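You operate a simulated robot arm through the tools that you are given. There is no shell and no other tool. Be economical: measure what you need, move in short steps, check, and stop when the job is done.

You run a simulated two-armed robot. Do the job below in one go: nothing can be reset, and whatever is moved stays where it is left.

## Task
Close the low lane and hang the HOLD tag on its hook.
Fine: lever to HELD; move its crate to the grey counter and cover it with the white lid.
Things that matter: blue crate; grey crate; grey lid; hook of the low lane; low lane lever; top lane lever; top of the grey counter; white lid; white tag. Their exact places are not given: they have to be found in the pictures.

It is judged by the outcome, as a careful person would: the job done as asked, and still so three seconds after it is handed in. It fails if anything else is knocked over, pushed out of place, dropped, spilled or broken. A push-on lid holds only when it is set on centred and level and pressed home; a screw cap is set on level and turned clockwise until tight.

## Robot
Two 7-joint arms with two-finger parallel grippers on one trunk, on a base that drives. Base frame: it is fixed to the floor where the robot stands at the start and does not move with it; the origin is under the middle of the robot, x ahead of it, y to its left, z up. Readings come in mm, degrees, newtons and seconds.
The left shoulder is at the start at [-109, 119, 729], the right one opposite. With the tool pointing down near the work surface each hand reaches from about 100 to 520 mm from the robot's upright axis, wherever it stands, measured 20 degrees to its own side. Places, roughly: grey crate [-500, -5000, 750]; grey lid [500, -1750, 250]; hook of the low lane [400, -200, 600]; low lane lever [500, 0, 500]; top lane lever [500, 100, 1000]; top of the grey counter [500, -1100, 800]; white lid [500, -1500, 750]. Payload 3.43 kg a hand.
The tool frame of a hand sits at the grasp point between the pads (the TCP): z along the fingers, y along the line on which they close. The tips reach 30 mm beyond it. The gripper opens to 94 mm. The fingers are 28 mm wide and 10 mm thick; the gripper's body (50 by 96 mm) begins 55 mm behind the TCP.
Orientation is that of the tool frame in the base frame, as a unit quaternion [w, x, y, z]. With the fingers straight down and closing along the base's y, the tool's x points along the base's -x, its y along +y and its z along -z.

## Interface
- The arms move only by the tool jog_arm. It takes "left_steps", "right_steps" or both (then of equal length, played together; a hand with none holds still); each is one flat list of numbers, 7 for each row, row after row: the shift along the tool's x, y, z in units of 30 mm (1.0 is 30 mm), then the turn, a rotation vector about the tool's x, y, z in units of 8 degrees (1.0 is 8 degrees), then the gripper command, from -1 (fully open) to 1 (shut), values between in proportion. In form: [tx, ty, tz, rx, ry, rz, claw, tx, ty, tz, rx, ry, rz, claw, ...]. A call has 1 to 12 rows; each row shifts and turns the commanded pose from where the row before left it, along the tool's axes as they then stand. A call with a number of a shift or a turn outside -1 to 1 is refused whole. Rows are played at 5 a second. More than 50 mm and 8.6 degrees between two rows, or a gripper value outside its range, and nothing of the call is played. A pose out of reach is approached as far as the arm can. The call stops where the force on the tool passes 40 N (or 10 N more than at its start, if that is more) or the arm is blocked; 0.2 s more then pass. The fingers move at their own pace (about 153 mm/s each) and stop on an object; they squeeze with about 31 N. The grip force told is the motor's: it shows also when the fingers shut on nothing. Time passes only in rows, and 0.2 s behind the last, so rows that do not move let the fingers close. The reply holds the time, the measured pose of the TCP, the force on the tool along the base axes, the opening and the grip force, in the units named above and with some noise, with the torque about the TCP (base axes, N m) and any sound that the robot's microphone picked up.
- Cameras (640 x 400 px; columns grow to the right, rows downward): "scene" is now at [37.5, -2.8, 1429.5]; the picture's right is [-0.06, -1.00, 0.00], its down [-0.81, 0.05, -0.59] and it looks along [0.59, -0.03, -0.81] (base axes); focal length 214 px, centre (320, 200). "left" rides on the left gripper at [76, -14, -102] in its tool frame; the picture's right is [0.18, 0.98, 0.00], its down [-0.75, 0.14, -0.64] and it looks along [-0.63, 0.12, 0.77] (tool axes); focal length 243 px, centre (320, 200). "right" rides on the right gripper at [76, 14, -102] in its tool frame; the picture's right is [-0.18, 0.98, 0.00], its down [-0.75, -0.14, -0.64] and it looks along [-0.63, -0.12, 0.77] (tool axes); focal length 243 px, centre (320, 200).
- capture(camera): a new picture of that camera. The clock stands still meanwhile.
- raise_lower(by): slides the trunk up (or, below 0, down) by that many mm; the arms and the scene camera ride with it, the base frame stays. It gives what a move gives, with no picture.
- roll_base(legs): drives the robot by 1 to 6 legs, each [ahead, left, turn to the left] in mm, mm and degrees, along the robot's own axes; the way and the turn of a leg run together, so that a leg with both is an arc; at most 1500 mm and 180 degrees a leg. The arms and the cameras ride along, it lands a little off, and it stops where it bumps. It gives what a move gives.
- aim_head(pan, tilt): turns the head with the scene camera to pan (to the left, within 143 degrees either way) and tilt (down, from -29 to 69), counted from straight ahead of the robot. It gives what a move gives.
- probe_pixels(camera, pixels): for up to 12 pixels [column, row] of the newest picture of that camera ("zoom" is the newest enlarged one), the place [x, y, z] in the base frame of the surface seen there, good to about 3 mm. The clock stands still meanwhile.
- zoom(camera, box): a new picture of the part [left, top, right, bottom] of that camera's present view, enlarged. The clock stands still meanwhile.
- close_job(): hands the job in; it is judged then, once.

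Keep the steps short. Do not move on a guess: measure, check each grasp and each placing, and mend mistakes. In all there are 80 turns and 70 pictures (those below and enlarged ones count). Leave the grippers open and the arms clear of the work at the hand-in unless told otherwise, and finish with a single line.

The tools are called as name(argument=value, ...) on one line, values as JSON. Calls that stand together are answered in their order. jog_arm: Moves the arms, as the interface text tells. Its arguments: {"type":"object","properties":{"left_steps":{"type":"array"},"right_steps":{"type":"array"}},"required":[]} The other tools are called the same way: raise_lower (by) slides the trunk up or down; roll_base (legs) drives the base; aim_head (pan, tilt) turns the head that bears the scene camera; capture (camera) takes a picture; probe_pixels (camera, pixels) gives the place of the surface under pixels of a picture; zoom (camera, box) takes an enlarged picture of a part of a camera's view; close_job () hands the job in.

At the start:

```text
time: 0.0
left_eef_pos: [360.4, 57.9, 1000.4]
left_ee_rot: [0.001, -0.001, 1.0, 0.0]
left_force: [-0.2, -0.6, -0.8]
left_wrist_torque: [0.0, -0.01, -0.01]
left_gripper_width: 93.9
left_grip_force: 0.0
right_eef_pos: [287.1, -222.7, 1000.3]
right_ee_rot: [0.0, 0.0, 1.0, -0.001]
right_force: [0.0, -0.4, -0.4]
right_wrist_torque: [0.02, 0.04, 0.01]
right_gripper_width: 94.1
right_grip_force: 0.1
trunk travel left (down, up): [-150.0, 185.0]
robot x, y, heading: [3.9, -1.7, 0.1]
head pan, tilt: [-3.2, 54.0]
```

scene: 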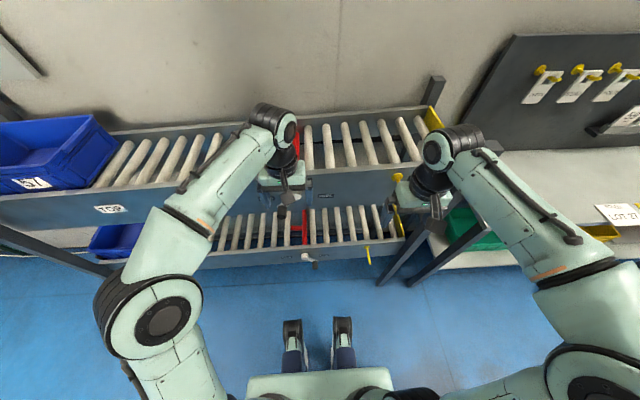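
right: 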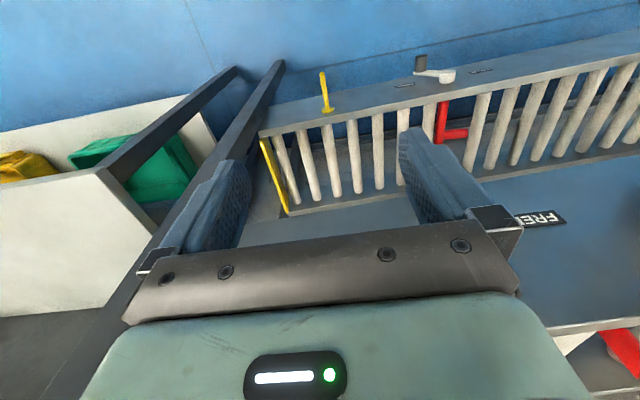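
left: 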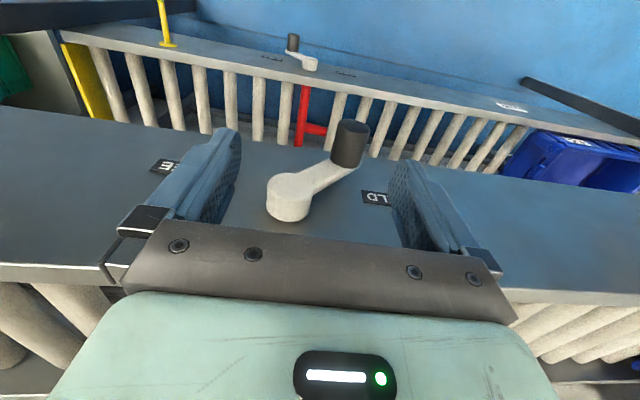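

I start by looking at the lanes and the board: zooming on the scene's left part (crates), the lever area and the board.

zoom(camera="scene", box=[240, 160, 440, 285])

zoom(camera="scene", box=[440, 40, 640, 165])

aim_head(pan=-60, tilt=35)

capture(camera="scene")

```text
3.20 times, centred on (340, 222) of scene
```

zoom: 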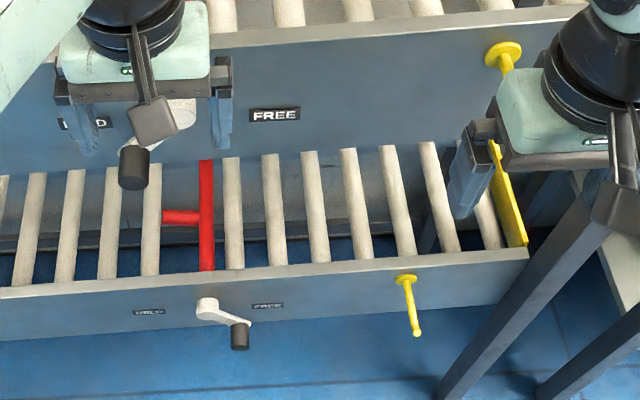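

```text
3.20 times, centred on (540, 102) of scene
```

zoom: 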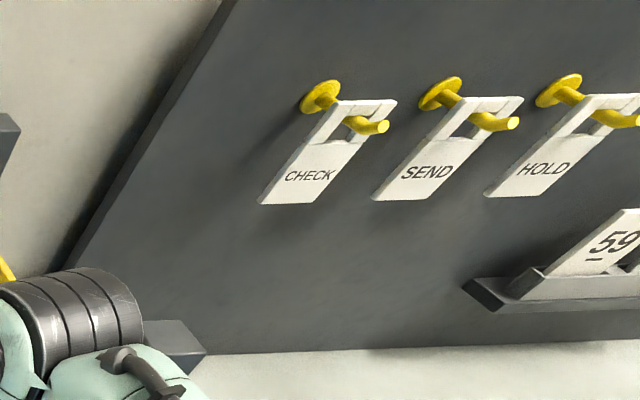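

```text
time: 1.3
left_eef_pos: [359.7, 57.1, 999.7]
left_ee_rot: [0.0, 0.0, 1.0, 0.0]
left_force: [0.0, 0.0, 0.0]
left_wrist_torque: [-0.07, 0.0, -0.02]
left_gripper_width: 93.9
left_grip_force: 0.2
right_eef_pos: [287.4, -223.9, 1000.4]
right_ee_rot: [0.0, 0.0, 1.0, 0.001]
right_force: [-0.2, 0.6, -0.4]
right_wrist_torque: [0.01, -0.02, -0.03]
right_gripper_width: 93.8
right_grip_force: 0.0
trunk travel left (down, up): [-150.0, 185.0]
robot x, y, heading: [1.8, -2.3, 0.0]
head pan, tilt: [-60.0, 35.0]
```

```text
64 pictures are left
```

scene: 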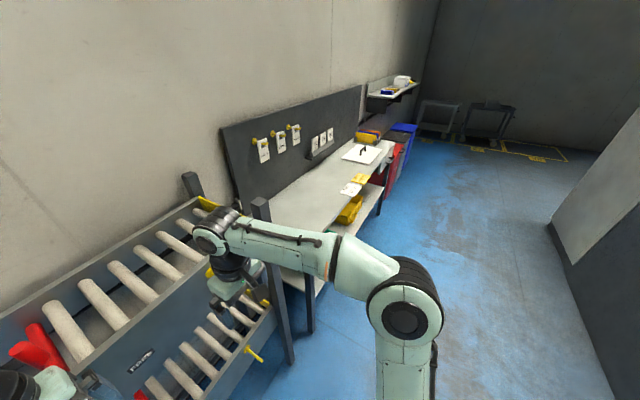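

I see the counter with a lid with handle at about (362,153), cards near (350,188), and the board. Zooming on those and looking left at the crates.

zoom(camera="scene", box=[240, 90, 440, 215])

probe_pixels(camera="zoom", pixels=[[75, 195], [135, 160], [180, 150], [390, 190], [330, 210], [200, 300], [370, 280], [345, 315], [450, 200], [440, 170], [380, 145]])

aim_head(pan=35, tilt=50)

capture(camera="scene")

```text
3.20 times, centred on (340, 152) of scene
```

zoom: 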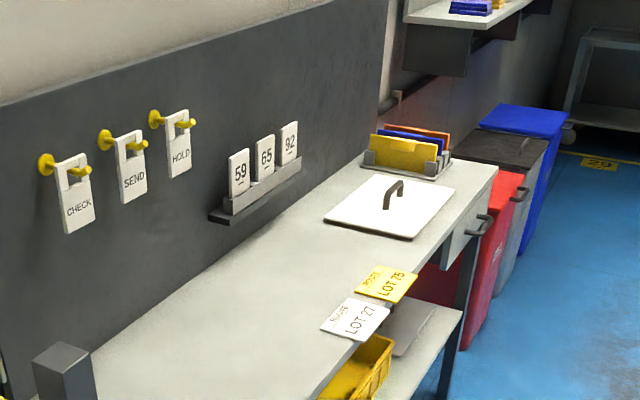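

```text
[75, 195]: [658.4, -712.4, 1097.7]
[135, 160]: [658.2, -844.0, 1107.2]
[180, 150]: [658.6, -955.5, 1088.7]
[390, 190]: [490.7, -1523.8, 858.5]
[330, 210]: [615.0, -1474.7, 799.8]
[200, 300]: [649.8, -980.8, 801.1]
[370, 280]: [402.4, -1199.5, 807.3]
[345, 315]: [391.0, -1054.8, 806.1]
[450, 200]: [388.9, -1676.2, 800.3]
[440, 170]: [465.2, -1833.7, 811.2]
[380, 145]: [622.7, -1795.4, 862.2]
```

```text
time: 3.0
left_eef_pos: [358.8, 58.2, 1000.6]
left_ee_rot: [0.0, 0.0, 1.0, 0.0]
left_force: [0.3, -0.2, -0.4]
left_wrist_torque: [0.0, -0.01, -0.02]
left_gripper_width: 93.9
left_grip_force: 0.0
right_eef_pos: [287.6, -223.2, 1000.7]
right_ee_rot: [0.0, 0.0, 1.0, 0.0]
right_force: [-0.4, 0.2, 0.0]
right_wrist_torque: [0.0, -0.01, -0.03]
right_gripper_width: 94.0
right_grip_force: 0.0
trunk travel left (down, up): [-150.0, 185.0]
robot x, y, heading: [-0.3, 0.9, -0.2]
head pan, tilt: [35.0, 50.0]
```

```text
62 pictures are left
```

scene: 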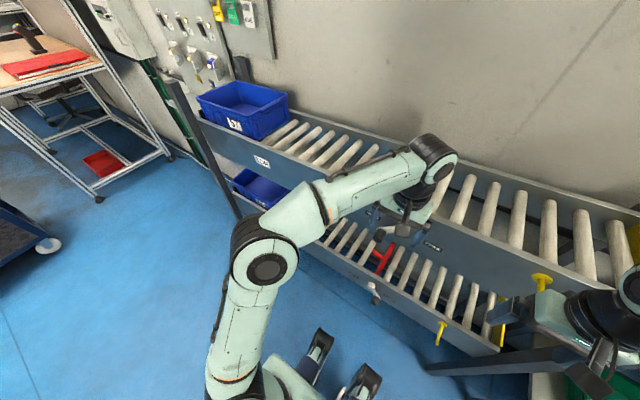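

Both lanes hold a blue crate at left: top (245,105), low (262,185). Zooming there.

zoom(camera="scene", box=[180, 70, 340, 230])

probe_pixels(camera="zoom", pixels=[[180, 330], [120, 255], [330, 310], [275, 270], [320, 230], [180, 140], [100, 270]])

zoom(camera="scene", box=[340, 210, 540, 360])

probe_pixels(camera="scene", pixels=[[372, 287], [374, 299], [441, 326], [437, 343], [385, 262], [345, 279], [300, 246], [460, 350]])

```text
2.50 times, centred on (260, 150) of scene
```

zoom: 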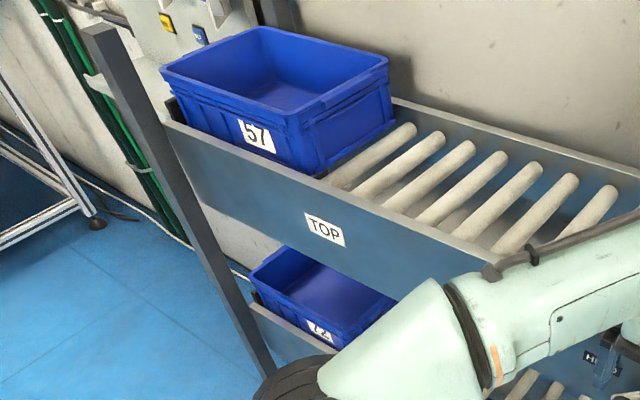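

```text
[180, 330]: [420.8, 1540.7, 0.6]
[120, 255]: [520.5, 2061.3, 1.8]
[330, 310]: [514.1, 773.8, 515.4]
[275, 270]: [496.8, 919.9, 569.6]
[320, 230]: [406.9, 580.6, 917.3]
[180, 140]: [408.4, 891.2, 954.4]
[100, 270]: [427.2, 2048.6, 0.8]
```

```text
2.67 times, centred on (440, 285) of scene
```

zoom: 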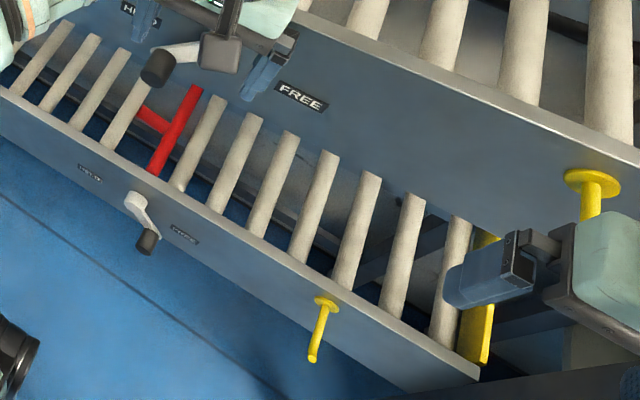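

```text
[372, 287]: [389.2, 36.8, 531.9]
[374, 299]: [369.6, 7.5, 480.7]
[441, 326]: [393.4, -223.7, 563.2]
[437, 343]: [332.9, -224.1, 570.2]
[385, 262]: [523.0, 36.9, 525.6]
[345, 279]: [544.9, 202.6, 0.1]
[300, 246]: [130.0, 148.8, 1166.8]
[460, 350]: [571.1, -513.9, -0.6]
```

The low lever's pivot is at about (389,37,532), its knob at (370,7,481), toward FREE (right). I draw the left hand back away from the top lever and bring the right hand, shut, down beside the low lever's right side, well in front of it.

jog_arm(left_steps=[1, 1, 0, 0, 0, 0, -1, 1, 1, 0, 0, 0, 0, -1, 1, 1, 0, 0, 0, 0, -1, 1, 1, 0, 0, 0, 0, -1, 0, 1, 0, 0, 0, 0, -1, 0, 0, 0, 0, 0, 0, -1, 0, 0, 0, 0, 0, 0, -1, 0, 0, 0, 0, 0, 0, -1, 0, 0, 0, 0, 0, 0, -1, 0, 0, 0, 0, 0, 0, -1, 0, 0, 0, 0, 0, 0, -1, 0, 0, 0, 0, 0, 0, -1], right_steps=[0, 0, 1, 0, 0, 0, 1, 0, 0, 1, 0, 0, 0, 1, 0, 1, 1, 0, 0, 0, 1, 0, 1, 1, 0, 0, 0, 1, 0, 1, 1, 0, 0, 0, 1, 0, 1, 1, 0, 0, 0, 1, 0, 1, 1, 0, 0, 0, 1, 0, 1, 1, 0, 0, 0, 1, 0, 0, 1, 0, 0, 0, 1, 0, 0, 1, 0, 0, 0, 1, 0, 0, 1, 0, 0, 0, 1, 0, 0, 1, 0, 0, 0, 1])

aim_head(pan=0, tilt=62)

capture(camera="right")

capture(camera="scene")

```text
time: 3.6
left_eef_pos: [308.0, 109.1, 1000.4]
left_ee_rot: [0.0, 0.001, 1.0, 0.0]
left_force: [0.7, 0.1, -0.1]
left_wrist_torque: [0.01, 0.05, 0.05]
left_gripper_width: 93.7
left_grip_force: 0.1
right_eef_pos: [289.4, -222.7, 958.3]
right_ee_rot: [0.018, 0.0, 1.0, 0.001]
right_force: [-9.1, 2.9, 15.0]
right_wrist_torque: [-0.18, -1.16, 0.08]
right_gripper_width: 0.0
right_grip_force: 31.3
trunk travel left (down, up): [-150.0, 185.0]
robot x, y, heading: [-0.8, 0.6, 0.2]
head pan, tilt: [35.0, 50.0]
stopped in row 2 (right hand): the force on the tool passed its limit at 69 N (the readings are from after the stop); the commanded pose is now the measured one
```

```text
time: 4.6
left_eef_pos: [307.3, 109.6, 999.7]
left_ee_rot: [0.0, 0.001, 1.0, 0.0]
left_force: [-0.4, -0.3, 0.6]
left_wrist_torque: [0.0, 0.0, 0.0]
left_gripper_width: 94.1
left_grip_force: 0.1
right_eef_pos: [289.9, -222.2, 958.4]
right_ee_rot: [0.019, 0.001, 1.0, 0.001]
right_force: [3.8, -0.8, 24.7]
right_wrist_torque: [-0.04, -0.72, -0.06]
right_gripper_width: 0.3
right_grip_force: 31.2
trunk travel left (down, up): [-150.0, 185.0]
robot x, y, heading: [-1.1, 2.2, -0.2]
head pan, tilt: [0.0, 62.0]
```

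```text
59 pictures are left
```

right: 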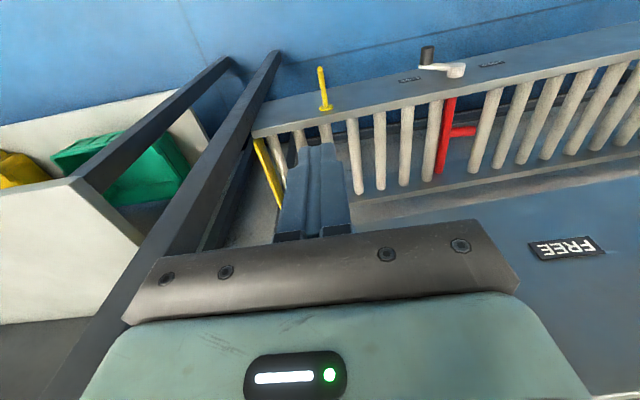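

```text
58 pictures are left
```

scene: 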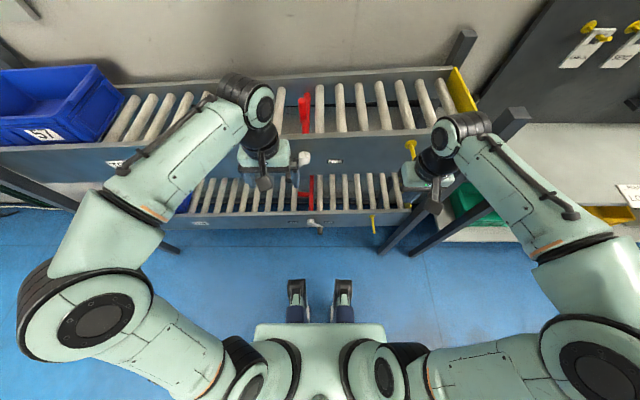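

The right hand's body touched the top hook (about (410,148)). I lift it back off, draw it back, and look again.

jog_arm(right_steps=[0, 0, -1, 0, 0, 0, 1, 0, 0, -1, 0, 0, 0, 1, 1, 0, 0, 0, 0, 0, 1, 1, 0, 0, 0, 0, 0, 1, 1, 0, 0, 0, 0, 0, 1], left_steps=[1, 1, 0, 0, 0, 0, -1, 1, 1, 0, 0, 0, 0, -1, 0, 1, 0, 0, 0, 0, -1, 0, 0, 0, 0, 0, 0, -1, 0, 0, 0, 0, 0, 0, -1])

capture(camera="scene")

zoom(camera="scene", box=[240, 100, 480, 250])

```text
time: 5.8
left_eef_pos: [246.2, 199.1, 999.8]
left_ee_rot: [0.0, 0.001, 1.0, 0.0]
left_force: [-0.1, -0.1, -0.8]
left_wrist_torque: [-0.01, -0.02, -0.04]
left_gripper_width: 94.0
left_grip_force: 0.1
right_eef_pos: [195.0, -221.6, 1015.4]
right_ee_rot: [0.016, 0.001, 1.0, 0.001]
right_force: [0.2, -0.3, -1.1]
right_wrist_torque: [0.02, -0.02, -0.02]
right_gripper_width: 0.1
right_grip_force: 30.7
trunk travel left (down, up): [-150.0, 185.0]
robot x, y, heading: [0.8, -0.3, 0.1]
head pan, tilt: [0.0, 62.0]
```

```text
57 pictures are left
```

scene: 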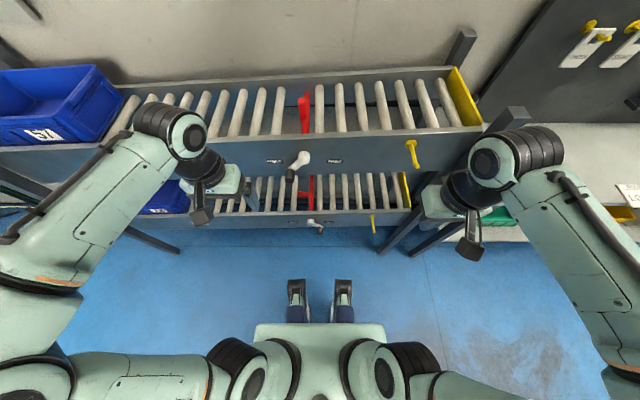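

```text
2.67 times, centred on (360, 175) of scene
```

zoom: 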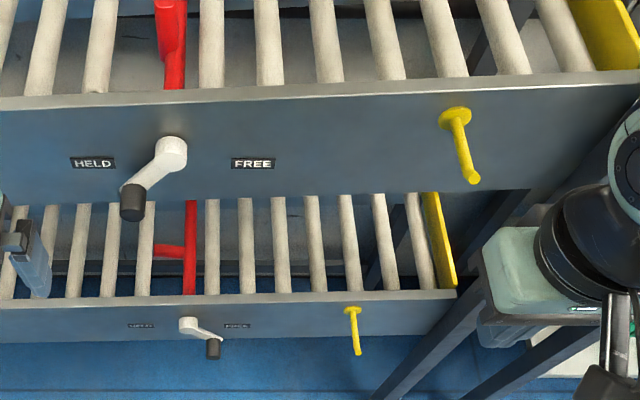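

The top lever stands at HELD, the low at FREE, which gives me the pattern. I measure knobs, pivots and hooks.

probe_pixels(camera="zoom", pixels=[[172, 150], [133, 195], [131, 215], [187, 325], [213, 342], [213, 353], [352, 311], [357, 350], [455, 115], [474, 180], [60, 350], [540, 135]])

jog_arm(right_steps=[0, 0.9, 1, 0, 0, 0, 1, 0, 0.9, 1, 0, 0, 0, 1, 0, 0.9, 1, 0, 0, 0, 1, 0, 0.9, 1, 0, 0, 0, 1, 0, 0.9, 1, 0, 0, 0, 1, 0, 0.9, 1, 0, 0, 0, 1, 0, 0, 1, 0, 0, 0, 1, 0, 0, 1, 0, 0, 0, 1, 0, 0, 1, 0, 0, 0, 1, 0, 0, 1, 0, 0, 0, 1, 0, 0, 1, 0, 0, 0, 1, 0, 0, 1, 0, 0, 0, 1])

```text
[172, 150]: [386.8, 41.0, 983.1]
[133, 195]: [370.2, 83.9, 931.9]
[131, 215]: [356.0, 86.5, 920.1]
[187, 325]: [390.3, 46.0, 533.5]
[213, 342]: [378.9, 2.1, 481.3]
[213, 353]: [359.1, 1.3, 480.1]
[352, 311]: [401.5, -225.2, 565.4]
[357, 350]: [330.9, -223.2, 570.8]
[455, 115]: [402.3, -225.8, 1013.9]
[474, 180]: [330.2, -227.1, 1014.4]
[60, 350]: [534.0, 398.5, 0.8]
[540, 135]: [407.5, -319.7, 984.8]
```

```text
time: 8.4
left_eef_pos: [247.1, 198.4, 999.8]
left_ee_rot: [0.001, 0.0, 1.0, 0.0]
left_force: [0.5, 0.3, -0.2]
left_wrist_torque: [0.02, -0.04, -0.03]
left_gripper_width: 94.0
left_grip_force: 0.0
right_eef_pos: [210.9, -60.1, 654.7]
right_ee_rot: [0.016, 0.001, 1.0, 0.0]
right_force: [0.6, -0.1, -0.7]
right_wrist_torque: [0.01, -0.01, 0.04]
right_gripper_width: 0.0
right_grip_force: 31.3
trunk travel left (down, up): [-150.0, 185.0]
robot x, y, heading: [-2.1, 0.1, -0.1]
head pan, tilt: [0.0, 62.0]
```

Low knob: center about (y 3, z 478), x 352–380. I straighten the small tilt, lower to z≈485 with the shut fingers, and go forward to x≈352 at y≈-58, right of the knob.

jog_arm(right_steps=[0, 0, 1, 0, 0.23, 0, 1, 0, 0, 1, 0, 0, 0, 1, 0, 0, 1, 0, 0, 0, 1, 0, 0, 1, 0, 0, 0, 1, 0, 0, 1, 0, 0, 0, 1, 0, 0, 0.65, 0, 0, 0, 1, -1, 0, 0, 0, 0, 0, 1, -1, 0, 0, 0, 0, 0, 1, -1, 0, 0, 0, 0, 0, 1, -1, 0, 0, 0, 0, 0, 1, -0.7, 0, 0, 0, 0, 0, 1])

zoom(camera="scene", box=[240, 100, 480, 250])

```text
time: 10.8
left_eef_pos: [245.3, 198.2, 999.7]
left_ee_rot: [-0.001, 0.0, 1.0, -0.001]
left_force: [0.6, 0.1, 0.0]
left_wrist_torque: [-0.02, 0.0, -0.02]
left_gripper_width: 94.0
left_grip_force: 0.0
right_eef_pos: [354.2, -60.4, 487.6]
right_ee_rot: [0.001, 0.001, 1.0, 0.001]
right_force: [-0.6, -0.2, -0.2]
right_wrist_torque: [-0.01, 0.01, -0.02]
right_gripper_width: 0.1
right_grip_force: 31.6
trunk travel left (down, up): [-150.0, 185.0]
robot x, y, heading: [1.8, -3.7, 0.2]
head pan, tilt: [0.0, 62.0]
```

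```text
2.67 times, centred on (360, 175) of scene
```

zoom: 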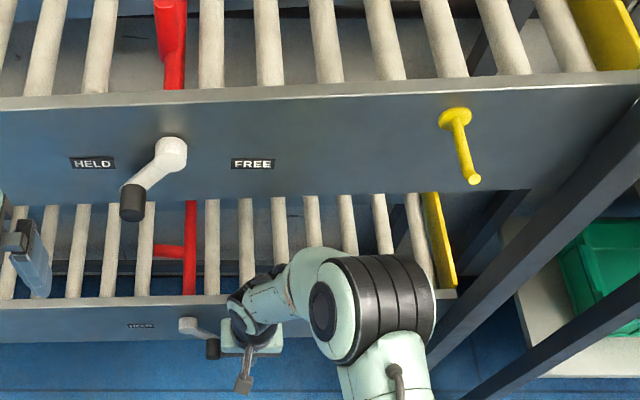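

The fingers are right of the knob. I push left to about y=60.

jog_arm(right_steps=[0, 0.5, 0, 0, 0, 0, 1, 0, 0.5, 0, 0, 0, 0, 1, 0, 0.5, 0, 0, 0, 0, 1, 0, 0.5, 0, 0, 0, 0, 1, 0, 0.5, 0, 0, 0, 0, 1, 0, 0.5, 0, 0, 0, 0, 1, 0, 0.5, 0, 0, 0, 0, 1, 0, 0.5, 0, 0, 0, 0, 1])

zoom(camera="scene", box=[240, 100, 480, 250])

```text
time: 12.6
left_eef_pos: [248.3, 198.3, 999.7]
left_ee_rot: [0.0, 0.0, 1.0, 0.0]
left_force: [0.5, 0.4, -0.4]
left_wrist_torque: [0.0, -0.01, 0.0]
left_gripper_width: 94.1
left_grip_force: 0.0
right_eef_pos: [352.6, 58.6, 484.7]
right_ee_rot: [0.001, 0.002, 1.0, 0.0]
right_force: [0.1, 0.9, -0.2]
right_wrist_torque: [0.0, 0.03, 0.02]
right_gripper_width: 0.0
right_grip_force: 30.8
trunk travel left (down, up): [-150.0, 185.0]
robot x, y, heading: [-2.6, 1.4, -0.2]
head pan, tilt: [0.0, 62.0]
```

```text
2.67 times, centred on (360, 175) of scene
```

zoom: 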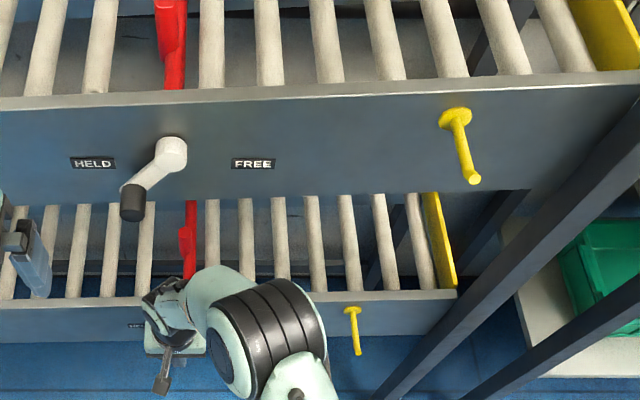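

The red gate bar swung, like the top lane's. I nudge a little further to its stop, then retreat right and back to see.

jog_arm(right_steps=[0, 0.15, 0, 0, 0, 0, 1, 0, 0.15, 0, 0, 0, 0, 1, 0, -1, 0, 0, 0, 0, 1, 0, -1, 0, 0, 0, 0, 1, 1, -1, 0, 0, 0, 0, 1, 1, -1, 0, 0, 0, 0, 1, 1, 0, 0, 0, 0, 0, 1, 1, 0, 0, 0, 0, 0, 1, 1, 0, 0, 0, 0, 0, 1])

zoom(camera="scene", box=[240, 100, 480, 250])

probe_pixels(camera="zoom", pixels=[[188, 325], [164, 340], [160, 352], [187, 240], [520, 100]])

```text
time: 14.6
left_eef_pos: [246.2, 198.9, 998.8]
left_ee_rot: [0.0, 0.0, 1.0, -0.001]
left_force: [0.8, -0.8, -0.2]
left_wrist_torque: [0.04, 0.0, -0.03]
left_gripper_width: 93.8
left_grip_force: 0.0
right_eef_pos: [200.7, -51.1, 486.0]
right_ee_rot: [0.001, 0.001, 1.0, 0.001]
right_force: [1.0, 0.1, -0.1]
right_wrist_torque: [-0.01, -0.01, -0.01]
right_gripper_width: 0.2
right_grip_force: 30.7
trunk travel left (down, up): [-150.0, 185.0]
robot x, y, heading: [2.0, 0.6, -0.2]
head pan, tilt: [0.0, 62.0]
```

```text
2.67 times, centred on (360, 175) of scene
```

zoom: 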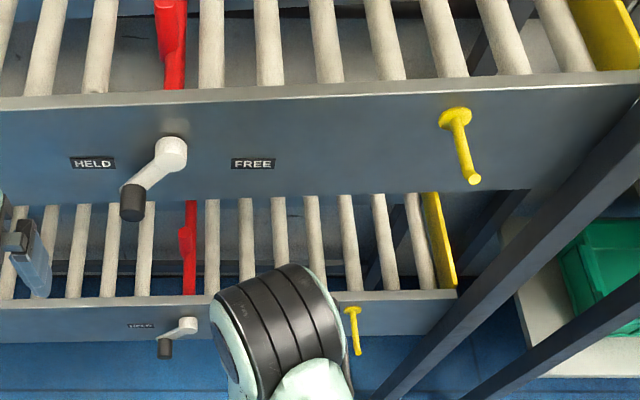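

```text
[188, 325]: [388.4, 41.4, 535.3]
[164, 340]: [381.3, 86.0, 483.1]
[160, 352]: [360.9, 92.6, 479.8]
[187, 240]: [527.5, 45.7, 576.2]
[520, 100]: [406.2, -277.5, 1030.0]
```

Lever now at HELD (knob at y≈90). Next the HOLD tag: raise the right hand, then drive 850 mm to the right, to stand before the board.

jog_arm(right_steps=[0, -0.5, -1, 0, 0, 0, 1, 0, -0.5, -1, 0, 0, 0, 1, 0, -0.5, -1, 0, 0, 0, 1, 0, -0.5, -1, 0, 0, 0, 1, 0, -0.5, -1, 0, 0, 0, 1, 0, -0.5, -1, 0, 0, 0, 1, 0, -0.5, -1, 0, 0, 0, 1, 0, -0.5, -1, 0, 0, 0, 1, 0, -0.5, -1, 0, 0, 0, 1, 0, -0.5, -1, 0, 0, 0, 1, 0, 0, -1, 0, 0, 0, 1, 0, 0, -1, 0, 0, 0, -1])

roll_base(legs=[[0, -850, 0]])

aim_head(pan=-5, tilt=40)

capture(camera="scene")

```text
time: 17.2
left_eef_pos: [247.5, 199.0, 999.8]
left_ee_rot: [0.0, 0.0, 1.0, 0.0]
left_force: [0.1, 0.8, -0.4]
left_wrist_torque: [0.01, -0.01, 0.01]
left_gripper_width: 93.9
left_grip_force: 0.0
right_eef_pos: [202.3, -200.7, 845.9]
right_ee_rot: [0.0, 0.001, 1.0, 0.001]
right_force: [-0.1, 0.6, -0.2]
right_wrist_torque: [0.02, 0.01, 0.02]
right_gripper_width: 94.3
right_grip_force: 0.0
trunk travel left (down, up): [-150.0, 185.0]
robot x, y, heading: [1.4, -2.2, -0.1]
head pan, tilt: [0.0, 62.0]
```

```text
time: 25.0
left_eef_pos: [249.7, -644.2, 999.8]
left_ee_rot: [0.0, -0.008, 1.0, 0.001]
left_force: [-0.3, 0.6, -0.4]
left_wrist_torque: [0.02, -0.01, -0.02]
left_gripper_width: 94.0
left_grip_force: 0.1
right_eef_pos: [211.7, -1045.0, 846.0]
right_ee_rot: [0.001, -0.007, 1.0, 0.001]
right_force: [-0.2, 0.1, -0.4]
right_wrist_torque: [0.01, 0.0, 0.01]
right_gripper_width: 94.0
right_grip_force: 0.0
trunk travel left (down, up): [-150.0, 185.0]
robot x, y, heading: [4.1, -849.4, 0.9]
head pan, tilt: [0.0, 62.0]
```

```text
time: 25.8
left_eef_pos: [250.0, -645.2, 998.7]
left_ee_rot: [0.0, -0.008, 1.0, -0.001]
left_force: [0.7, 0.5, -0.4]
left_wrist_torque: [0.0, 0.0, 0.0]
left_gripper_width: 93.8
left_grip_force: 0.1
right_eef_pos: [211.3, -1045.0, 847.0]
right_ee_rot: [0.001, -0.007, 1.0, 0.001]
right_force: [-0.8, 0.3, -0.1]
right_wrist_torque: [0.01, 0.01, 0.02]
right_gripper_width: 94.2
right_grip_force: 0.1
trunk travel left (down, up): [-150.0, 185.0]
robot x, y, heading: [8.5, -850.4, 0.9]
head pan, tilt: [-5.0, 40.0]
```

```text
52 pictures are left
```

scene: 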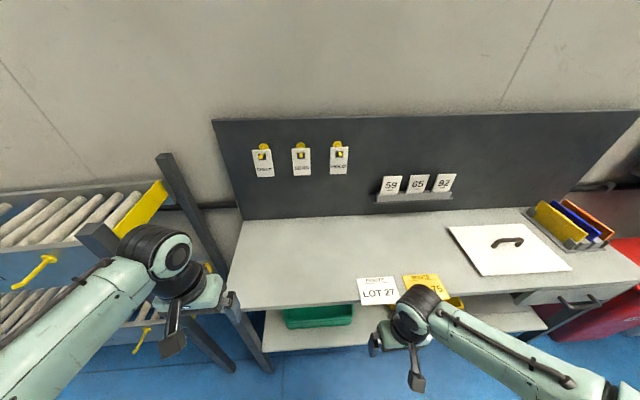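

HOLD tag at about (339,160). Zoom and measure it and the hook.

zoom(camera="scene", box=[240, 130, 370, 190])

zoom(camera="scene", box=[340, 265, 460, 325])

probe_pixels(camera="scene", pixels=[[332, 172], [345, 172], [331, 150], [347, 150], [339, 156], [339, 143], [339, 172], [352, 170], [320, 170], [365, 300], [440, 300], [362, 278]])

```text
4.92 times, centred on (305, 160) of scene
```

zoom: 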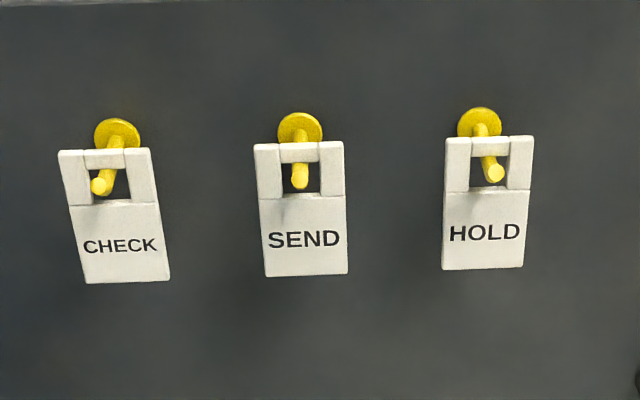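

```text
5.33 times, centred on (400, 295) of scene
```

zoom: 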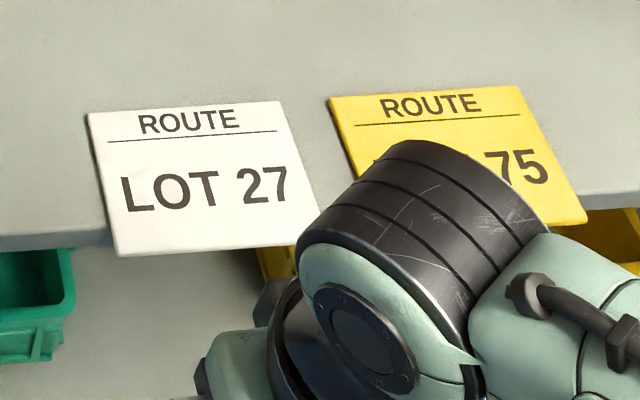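

```text
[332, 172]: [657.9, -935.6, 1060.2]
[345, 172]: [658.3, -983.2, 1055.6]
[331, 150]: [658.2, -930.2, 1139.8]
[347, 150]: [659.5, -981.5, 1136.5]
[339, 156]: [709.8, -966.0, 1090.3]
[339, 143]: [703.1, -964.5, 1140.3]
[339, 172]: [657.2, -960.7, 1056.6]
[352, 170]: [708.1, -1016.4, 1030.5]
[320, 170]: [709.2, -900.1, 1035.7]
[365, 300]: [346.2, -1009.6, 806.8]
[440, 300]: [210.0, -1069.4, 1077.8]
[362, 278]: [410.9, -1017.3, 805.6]
```

HOLD tag: y −929…−987, z 1050…1142, face x 658, board at x 709; hook y≈−960. I turn the right hand to point forward while moving up and ahead, gripper open.

jog_arm(right_steps=[-0.667, 0.2, -0.4, 0, -0.9375, 0, -1, -0.713, 0.2, -0.309, 0, -0.9375, 0, -1, -0.748, 0.2, -0.214, 0, -0.9375, 0, -1, -0.769, 0.2, -0.114, 0, -0.9375, 0, -1, -0.778, 0.2, -0.013, 0, -0.9375, 0, -1, -0.773, 0.2, 0.089, 0, -0.9375, 0, -1, -0.754, 0.2, 0.189, 0, -0.9375, 0, -1, -0.723, 0.2, 0.285, 0, -0.9375, 0, -1, -0.68, 0.2, 0.378, 0, -0.9375, 0, -1, -0.625, 0.2, 0.463, 0, -0.9375, 0, -1, -0.559, 0.2, 0.541, 0, -0.9375, 0, -1, -0.483, 0.2, 0.609, 0, -0.9375, 0, -1])

capture(camera="right")

```text
time: 28.4
left_eef_pos: [251.6, -644.9, 998.8]
left_ee_rot: [0.001, -0.008, 1.0, 0.0]
left_force: [-0.7, 0.5, 0.8]
left_wrist_torque: [0.01, 0.02, -0.01]
left_gripper_width: 94.0
left_grip_force: 0.0
right_eef_pos: [452.2, -971.5, 989.3]
right_ee_rot: [0.708, -0.004, 0.706, 0.006]
right_force: [0.0, -0.6, -0.7]
right_wrist_torque: [-0.02, 0.0, -0.02]
right_gripper_width: 93.8
right_grip_force: 0.0
trunk travel left (down, up): [-150.0, 185.0]
robot x, y, heading: [6.7, -847.6, 0.7]
head pan, tilt: [-5.0, 40.0]
```

```text
49 pictures are left
```

right: 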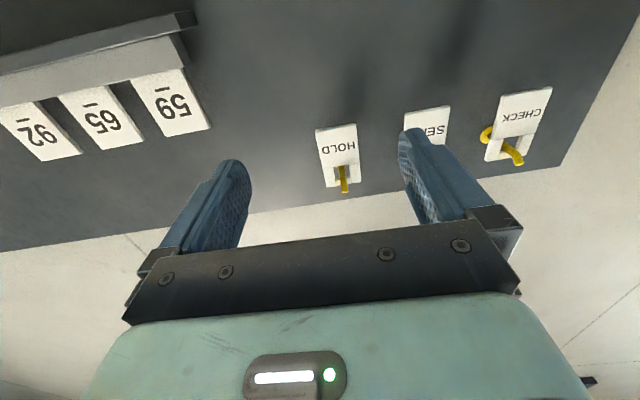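

Hand points forward, tag in view between fingers. Rising to z≈1070 and forward to x≈600, then check.

jog_arm(right_steps=[-0.9, 0.12, 0, 0, 0, 0, -1, -0.9, 0.12, 0, 0, 0, 0, -1, -0.9, 0.11, 0, 0, 0, 0, -1, 0, 0, 1, 0, 0, 0, -1, 0, 0, 1, 0, 0, 0, -1, 0, 0, 1, 0, 0, 0, -1, 0, 0, 1, 0, 0, 0, -1, 0, 0, 0.9, 0, 0, 0, -1])

capture(camera="right")

zoom(camera="scene", box=[240, 100, 400, 200])

```text
time: 30.2
left_eef_pos: [250.8, -644.5, 999.7]
left_ee_rot: [0.0, -0.008, 1.0, 0.0]
left_force: [-0.1, -0.1, -0.4]
left_wrist_torque: [0.0, 0.0, -0.01]
left_gripper_width: 94.1
left_grip_force: 0.1
right_eef_pos: [596.7, -956.1, 1071.2]
right_ee_rot: [0.707, -0.005, 0.707, 0.005]
right_force: [0.1, 0.2, 0.6]
right_wrist_torque: [-0.02, 0.01, 0.0]
right_gripper_width: 94.0
right_grip_force: 0.2
trunk travel left (down, up): [-150.0, 185.0]
robot x, y, heading: [6.0, -843.9, 1.0]
head pan, tilt: [-5.0, 40.0]
```

```text
48 pictures are left
```

right: 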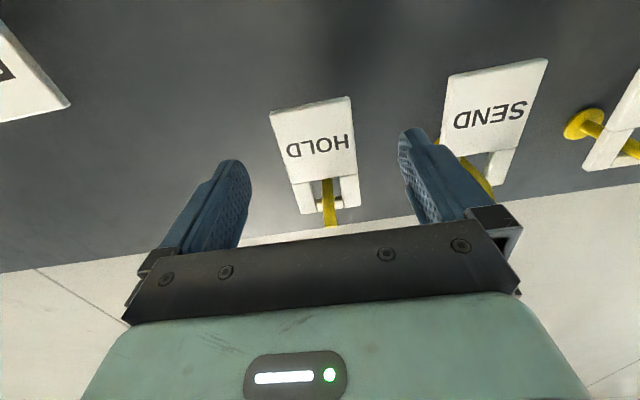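

```text
4.00 times, centred on (320, 150) of scene
```

zoom: 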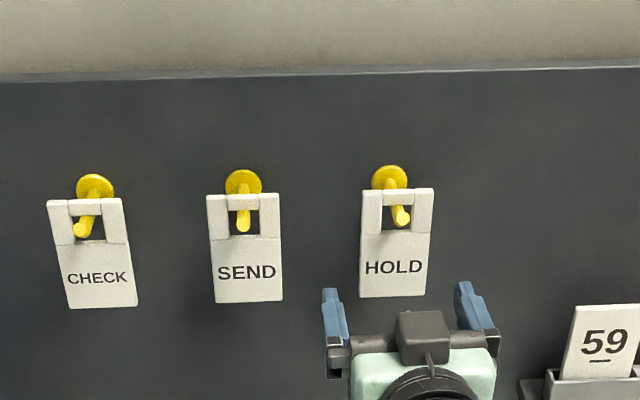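

Measuring the tag edges and the hook from the wrist camera.

probe_pixels(camera="right", pixels=[[275, 115], [346, 104], [352, 150], [282, 158], [293, 180], [352, 178], [330, 220], [328, 190], [315, 104]])

```text
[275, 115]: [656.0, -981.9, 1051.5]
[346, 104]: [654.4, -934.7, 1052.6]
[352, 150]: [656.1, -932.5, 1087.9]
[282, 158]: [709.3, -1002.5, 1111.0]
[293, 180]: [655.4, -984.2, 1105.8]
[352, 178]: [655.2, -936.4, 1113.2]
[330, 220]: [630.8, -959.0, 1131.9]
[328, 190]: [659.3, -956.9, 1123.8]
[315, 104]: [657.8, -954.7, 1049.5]
```

Tag centred at y −958, hook rod at y −958 with tip (630,−958,1132). Forward 58 mm and close on the tag's edges.

jog_arm(right_steps=[0, -0.06, 0.97, 0, 0, 0, -1, 0, 0, 0.97, 0, 0, 0, -1, 0, 0, 0, 0, 0, 0, 0.2, 0, 0, 0, 0, 0, 0, 1, 0, 0, 0, 0, 0, 0, 1, 0, 0, 0, 0, 0, 0, 1])

capture(camera="right")

```text
time: 31.6
left_eef_pos: [250.5, -643.8, 1000.1]
left_ee_rot: [0.0, -0.008, 1.0, 0.0]
left_force: [0.1, 0.7, -1.1]
left_wrist_torque: [0.04, 0.0, -0.03]
left_gripper_width: 93.9
left_grip_force: 0.2
right_eef_pos: [654.5, -957.2, 1073.1]
right_ee_rot: [0.708, -0.003, 0.706, 0.004]
right_force: [0.5, -0.6, -0.1]
right_wrist_torque: [0.0, 0.01, 0.01]
right_gripper_width: 59.4
right_grip_force: 31.3
trunk travel left (down, up): [-150.0, 185.0]
robot x, y, heading: [6.4, -846.7, 0.7]
head pan, tilt: [-5.0, 40.0]
```

```text
46 pictures are left
```

right: 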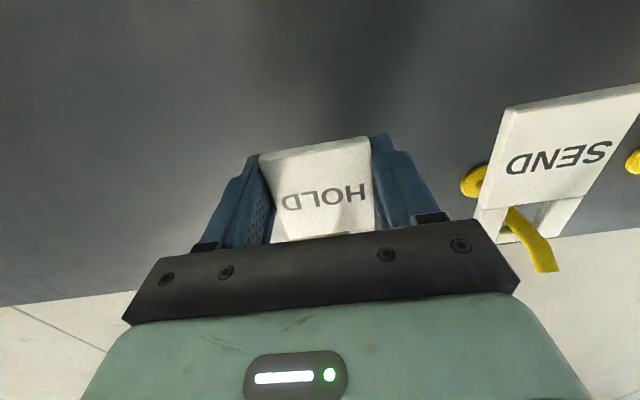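

Tag gripped (59 mm). I lift slightly and draw it out along the slightly rising hook in small steps, watching the force.

jog_arm(right_steps=[-0.15, 0, 0, 0, 0, 0, 1, -0.07, 0, -0.2, 0, 0, 0, 1, -0.07, 0, -0.2, 0, 0, 0, 1])

zoom(camera="scene", box=[300, 120, 380, 170])

```text
time: 32.4
left_eef_pos: [250.5, -644.8, 1000.5]
left_ee_rot: [0.001, -0.007, 1.0, -0.001]
left_force: [0.1, -0.7, 0.5]
left_wrist_torque: [-0.02, 0.01, 0.01]
left_gripper_width: 94.0
left_grip_force: 0.0
right_eef_pos: [642.6, -958.7, 1082.2]
right_ee_rot: [0.708, -0.004, 0.707, 0.005]
right_force: [-0.4, 0.0, -0.6]
right_wrist_torque: [0.03, 0.0, -0.03]
right_gripper_width: 59.2
right_grip_force: 31.0
trunk travel left (down, up): [-150.0, 185.0]
robot x, y, heading: [7.6, -848.6, 0.8]
head pan, tilt: [-5.0, 40.0]
```

```text
8.00 times, centred on (340, 145) of scene
```

zoom: 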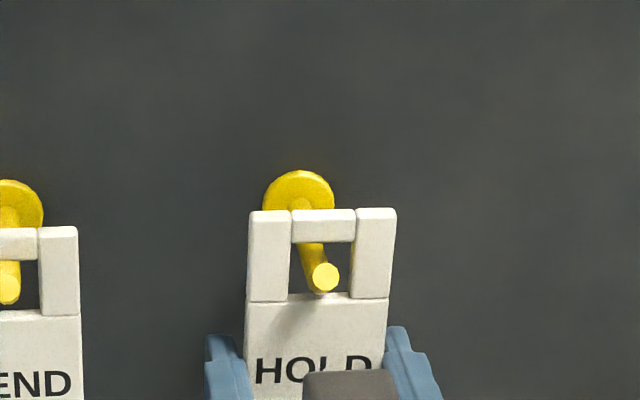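

No contact force. Continue outward, slightly rising.

jog_arm(right_steps=[-0.06, 0, -0.2, 0, 0, 0, 1, -0.06, 0, -0.2, 0, 0, 0, 1, -0.04, 0, -0.2, 0, 0, 0, 1, 0, 0, -0.3, 0, 0, 0, 1, 0, 0, -0.6, 0, 0, 0, 1, 0, 0, -1, 0, 0, 0, 1])

zoom(camera="scene", box=[240, 100, 400, 200])

capture(camera="right")

```text
time: 33.8
left_eef_pos: [250.3, -645.2, 999.7]
left_ee_rot: [0.0, -0.008, 1.0, 0.0]
left_force: [-0.6, 0.3, 0.7]
left_wrist_torque: [0.0, 0.0, 0.02]
left_gripper_width: 94.2
left_grip_force: 0.0
right_eef_pos: [568.1, -960.6, 1085.2]
right_ee_rot: [0.708, -0.006, 0.706, 0.006]
right_force: [-0.2, 0.4, -0.9]
right_wrist_torque: [-0.03, -0.01, 0.01]
right_gripper_width: 59.2
right_grip_force: 30.9
trunk travel left (down, up): [-150.0, 185.0]
robot x, y, heading: [1.8, -847.8, 1.0]
head pan, tilt: [-5.0, 40.0]
```

```text
4.00 times, centred on (320, 150) of scene
```

zoom: 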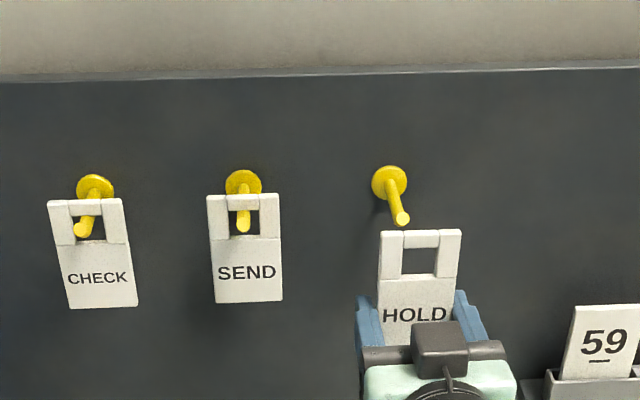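

```text
43 pictures are left
```

right: 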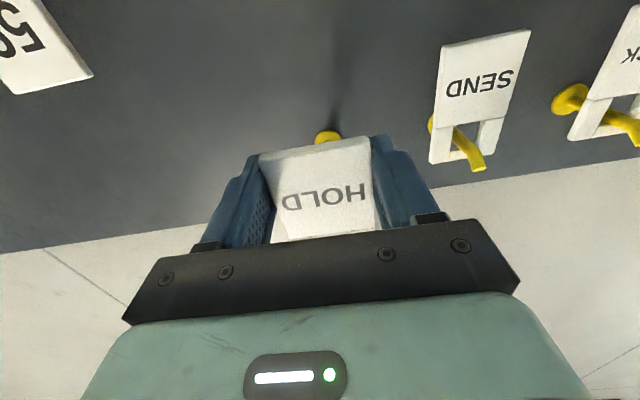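

The tag is free and held firmly. I back off 320 mm, correct the heading, and drive left to the low hook.

roll_base(legs=[[-310, 0, -0.9], [0, 740, 0]])

aim_head(pan=-12, tilt=45)

capture(camera="scene")

```text
time: 42.4
left_eef_pos: [-49.2, 77.3, 1000.0]
left_ee_rot: [-0.001, 0.005, 1.0, 0.0]
left_force: [-0.1, -0.5, -0.5]
left_wrist_torque: [0.02, -0.01, 0.01]
left_gripper_width: 93.9
left_grip_force: 0.1
right_eef_pos: [259.6, -247.0, 1084.4]
right_ee_rot: [0.707, 0.004, 0.707, -0.004]
right_force: [-0.6, -0.1, -1.2]
right_wrist_torque: [-0.02, -0.02, -0.01]
right_gripper_width: 59.3
right_grip_force: 31.0
trunk travel left (down, up): [-150.0, 185.0]
robot x, y, heading: [-301.4, -119.7, -0.7]
head pan, tilt: [-5.0, 40.0]
```

```text
time: 43.0
left_eef_pos: [-50.0, 77.4, 1000.1]
left_ee_rot: [0.0, 0.004, 1.0, 0.0]
left_force: [-0.9, -0.8, -0.5]
left_wrist_torque: [0.02, 0.0, 0.04]
left_gripper_width: 93.9
left_grip_force: 0.1
right_eef_pos: [260.2, -246.9, 1083.9]
right_ee_rot: [0.708, 0.004, 0.707, -0.003]
right_force: [0.8, 0.3, 0.1]
right_wrist_torque: [-0.02, -0.01, -0.01]
right_gripper_width: 59.2
right_grip_force: 31.1
trunk travel left (down, up): [-150.0, 185.0]
robot x, y, heading: [-299.0, -120.8, -0.7]
head pan, tilt: [-12.0, 45.0]
```

```text
42 pictures are left
```

scene: 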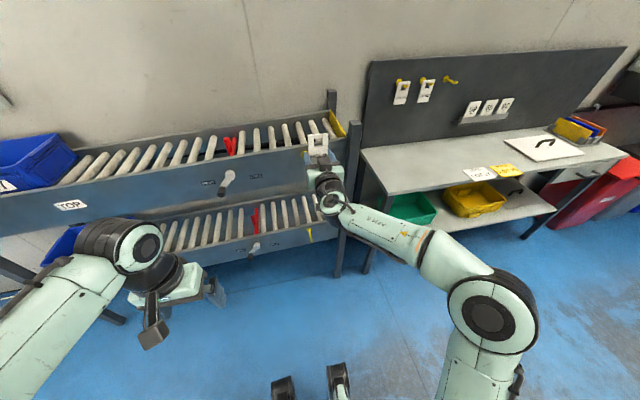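

Lowering the tag in front of the lane (x≈260), clear of both hooks.

jog_arm(right_steps=[1, 0.06, 0, 0, 0, 0, 1, 1, 0.06, 0, 0, 0, 0, 1, 1, 0.06, 0, 0, 0, 0, 1, 1, 0.06, 0, 0, 0, 0, 1, 1, 0.06, 0, 0, 0, 0, 1, 1, 0.06, 0, 0, 0, 0, 1, 1, 0.06, 0, 0, 0, 0, 1, 1, 0.06, 0, 0, 0, 0, 1, 1, 0.06, 0, 0, 0, 0, 1, 1, 0.06, 0, 0, 0, 0, 1, 1, 0.06, 0, 0, 0, 0, 1, 1, 0.06, 0, 0, 0, 0, 1])

jog_arm(right_steps=[1, 0, 0, 0, 0, 0, 1, 1, 0, 0, 0, 0, 0, 1, 1, 0, 0, 0, 0, 0, 1, 1, 0, 0, 0, 0, 0, 1, 1, 0, 0, 0, 0, 0, 1, 1, 0, 0, 0, 0, 0, 1, 0.5, 0, 0, 0, 0, 0, 1])

zoom(camera="scene", box=[260, 180, 380, 270])

capture(camera="right")

```text
time: 45.6
left_eef_pos: [-51.0, 76.3, 998.9]
left_ee_rot: [-0.001, 0.004, 1.0, 0.0]
left_force: [0.0, 0.0, -0.8]
left_wrist_torque: [-0.02, 0.03, 0.03]
left_gripper_width: 94.0
left_grip_force: 0.1
right_eef_pos: [259.6, -239.3, 948.9]
right_ee_rot: [0.705, 0.006, 0.709, -0.005]
right_force: [-0.2, 1.1, -1.0]
right_wrist_torque: [-0.04, 0.01, -0.04]
right_gripper_width: 59.1
right_grip_force: 31.3
right hand out of reach, approached as far as the arm can: row 5, 6, 7, 8, 9, 10, 11, 12
trunk travel left (down, up): [-150.0, 185.0]
robot x, y, heading: [-297.6, -121.5, -0.7]
head pan, tilt: [-12.0, 45.0]
```

```text
time: 47.2
left_eef_pos: [-51.3, 75.5, 1000.3]
left_ee_rot: [-0.001, 0.004, 1.0, 0.0]
left_force: [0.8, 0.3, 0.2]
left_wrist_torque: [0.02, -0.01, -0.01]
left_gripper_width: 94.1
left_grip_force: 0.1
right_eef_pos: [261.3, -239.0, 948.5]
right_ee_rot: [0.705, 0.006, 0.709, -0.005]
right_force: [-0.1, -0.2, 0.7]
right_wrist_torque: [0.01, 0.0, -0.02]
right_gripper_width: 59.2
right_grip_force: 31.1
right hand out of reach, approached as far as the arm can: row 1, 2, 3, 4, 5, 6, 7
trunk travel left (down, up): [-150.0, 185.0]
robot x, y, heading: [-301.4, -120.8, -0.8]
head pan, tilt: [-12.0, 45.0]
```

```text
4.44 times, centred on (320, 225) of scene
```

zoom: 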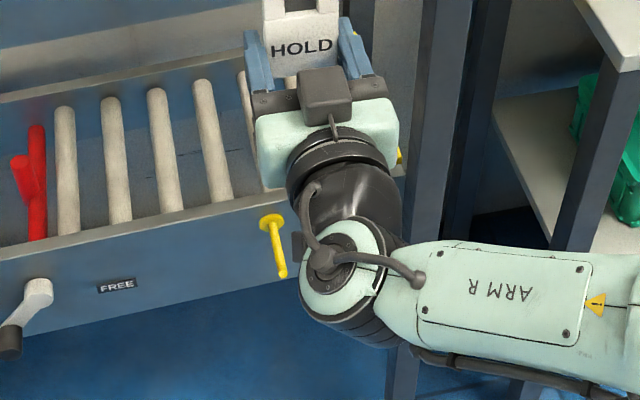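

```text
40 pictures are left
```

right: 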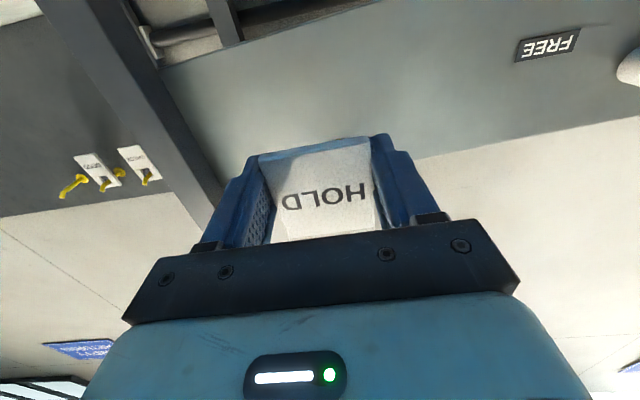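

The horizontal pose cannot reach low (joint limit at z≈948). Instead I'll hand the tag to the left hand, gripping its upper side bars from above, which can reach the low hook pointing down. First a test row for the right hand, while the left rises.

jog_arm(right_steps=[-0.3, 0.5, -0.7, 0, 0, 0, 1, -0.3, 0.5, -0.7, 0, 0, 0, 1], left_steps=[0, 0, -1, 0, 0, 0, -1, 0, 0, -1, 0, 0, 0, -1])

```text
time: 47.8
left_eef_pos: [-48.6, 77.8, 1058.4]
left_ee_rot: [0.001, 0.005, 1.0, 0.0]
left_force: [0.0, 0.3, -1.1]
left_wrist_torque: [0.0, -0.01, -0.01]
left_gripper_width: 94.2
left_grip_force: 0.1
right_eef_pos: [218.5, -209.7, 966.6]
right_ee_rot: [0.708, 0.004, 0.706, -0.004]
right_force: [-1.8, 0.1, -1.0]
right_wrist_torque: [0.01, 0.0, -0.02]
right_gripper_width: 59.3
right_grip_force: 31.2
trunk travel left (down, up): [-150.0, 185.0]
robot x, y, heading: [-298.8, -121.0, -0.6]
head pan, tilt: [-12.0, 45.0]
```

Commands track. Continue to the handover spot; left higher.

jog_arm(right_steps=[-0.28, 0.58, -0.73, 0, 0, 0, 1, -0.28, 0.58, -0.73, 0, 0, 0, 1, -0.28, 0.58, -0.73, 0, 0, 0, 1, -0.28, 0.58, -0.73, 0, 0, 0, 1], left_steps=[0, 0, -1, 0, 0, 0, -1, 0, 0, -1, 0, 0, 0, -1, 0, 0, -1, 0, 0, 0, -1, 0, 0, -1, 0, 0, 0, -1])

aim_head(pan=0, tilt=45)

capture(camera="scene")

```text
time: 48.8
left_eef_pos: [-50.2, 80.0, 1126.2]
left_ee_rot: [0.004, 0.003, 1.0, -0.002]
left_force: [-0.4, 0.1, -0.1]
left_wrist_torque: [0.01, -0.02, 0.01]
left_gripper_width: 94.0
left_grip_force: 0.1
left hand out of reach, approached as far as the arm can: row 3, 4
right_eef_pos: [130.7, -137.1, 999.5]
right_ee_rot: [0.707, 0.004, 0.707, -0.003]
right_force: [0.0, 0.2, 0.5]
right_wrist_torque: [-0.01, 0.02, -0.02]
right_gripper_width: 59.3
right_grip_force: 30.9
trunk travel left (down, up): [-150.0, 185.0]
robot x, y, heading: [-299.8, -122.1, -0.5]
head pan, tilt: [-12.0, 45.0]
```

```text
time: 49.6
left_eef_pos: [-51.4, 79.1, 1125.8]
left_ee_rot: [0.003, 0.004, 1.0, -0.001]
left_force: [-0.5, -0.2, 0.8]
left_wrist_torque: [-0.02, 0.01, 0.0]
left_gripper_width: 93.7
left_grip_force: 0.1
right_eef_pos: [131.6, -138.6, 999.9]
right_ee_rot: [0.707, 0.004, 0.707, -0.003]
right_force: [-0.5, -0.3, 0.0]
right_wrist_torque: [-0.02, 0.0, 0.03]
right_gripper_width: 59.2
right_grip_force: 30.6
trunk travel left (down, up): [-150.0, 185.0]
robot x, y, heading: [-298.9, -122.6, -0.6]
head pan, tilt: [0.0, 45.0]
```

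```text
39 pictures are left
```

scene: 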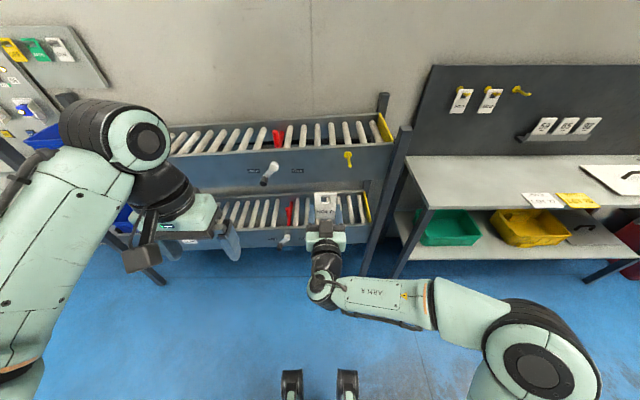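

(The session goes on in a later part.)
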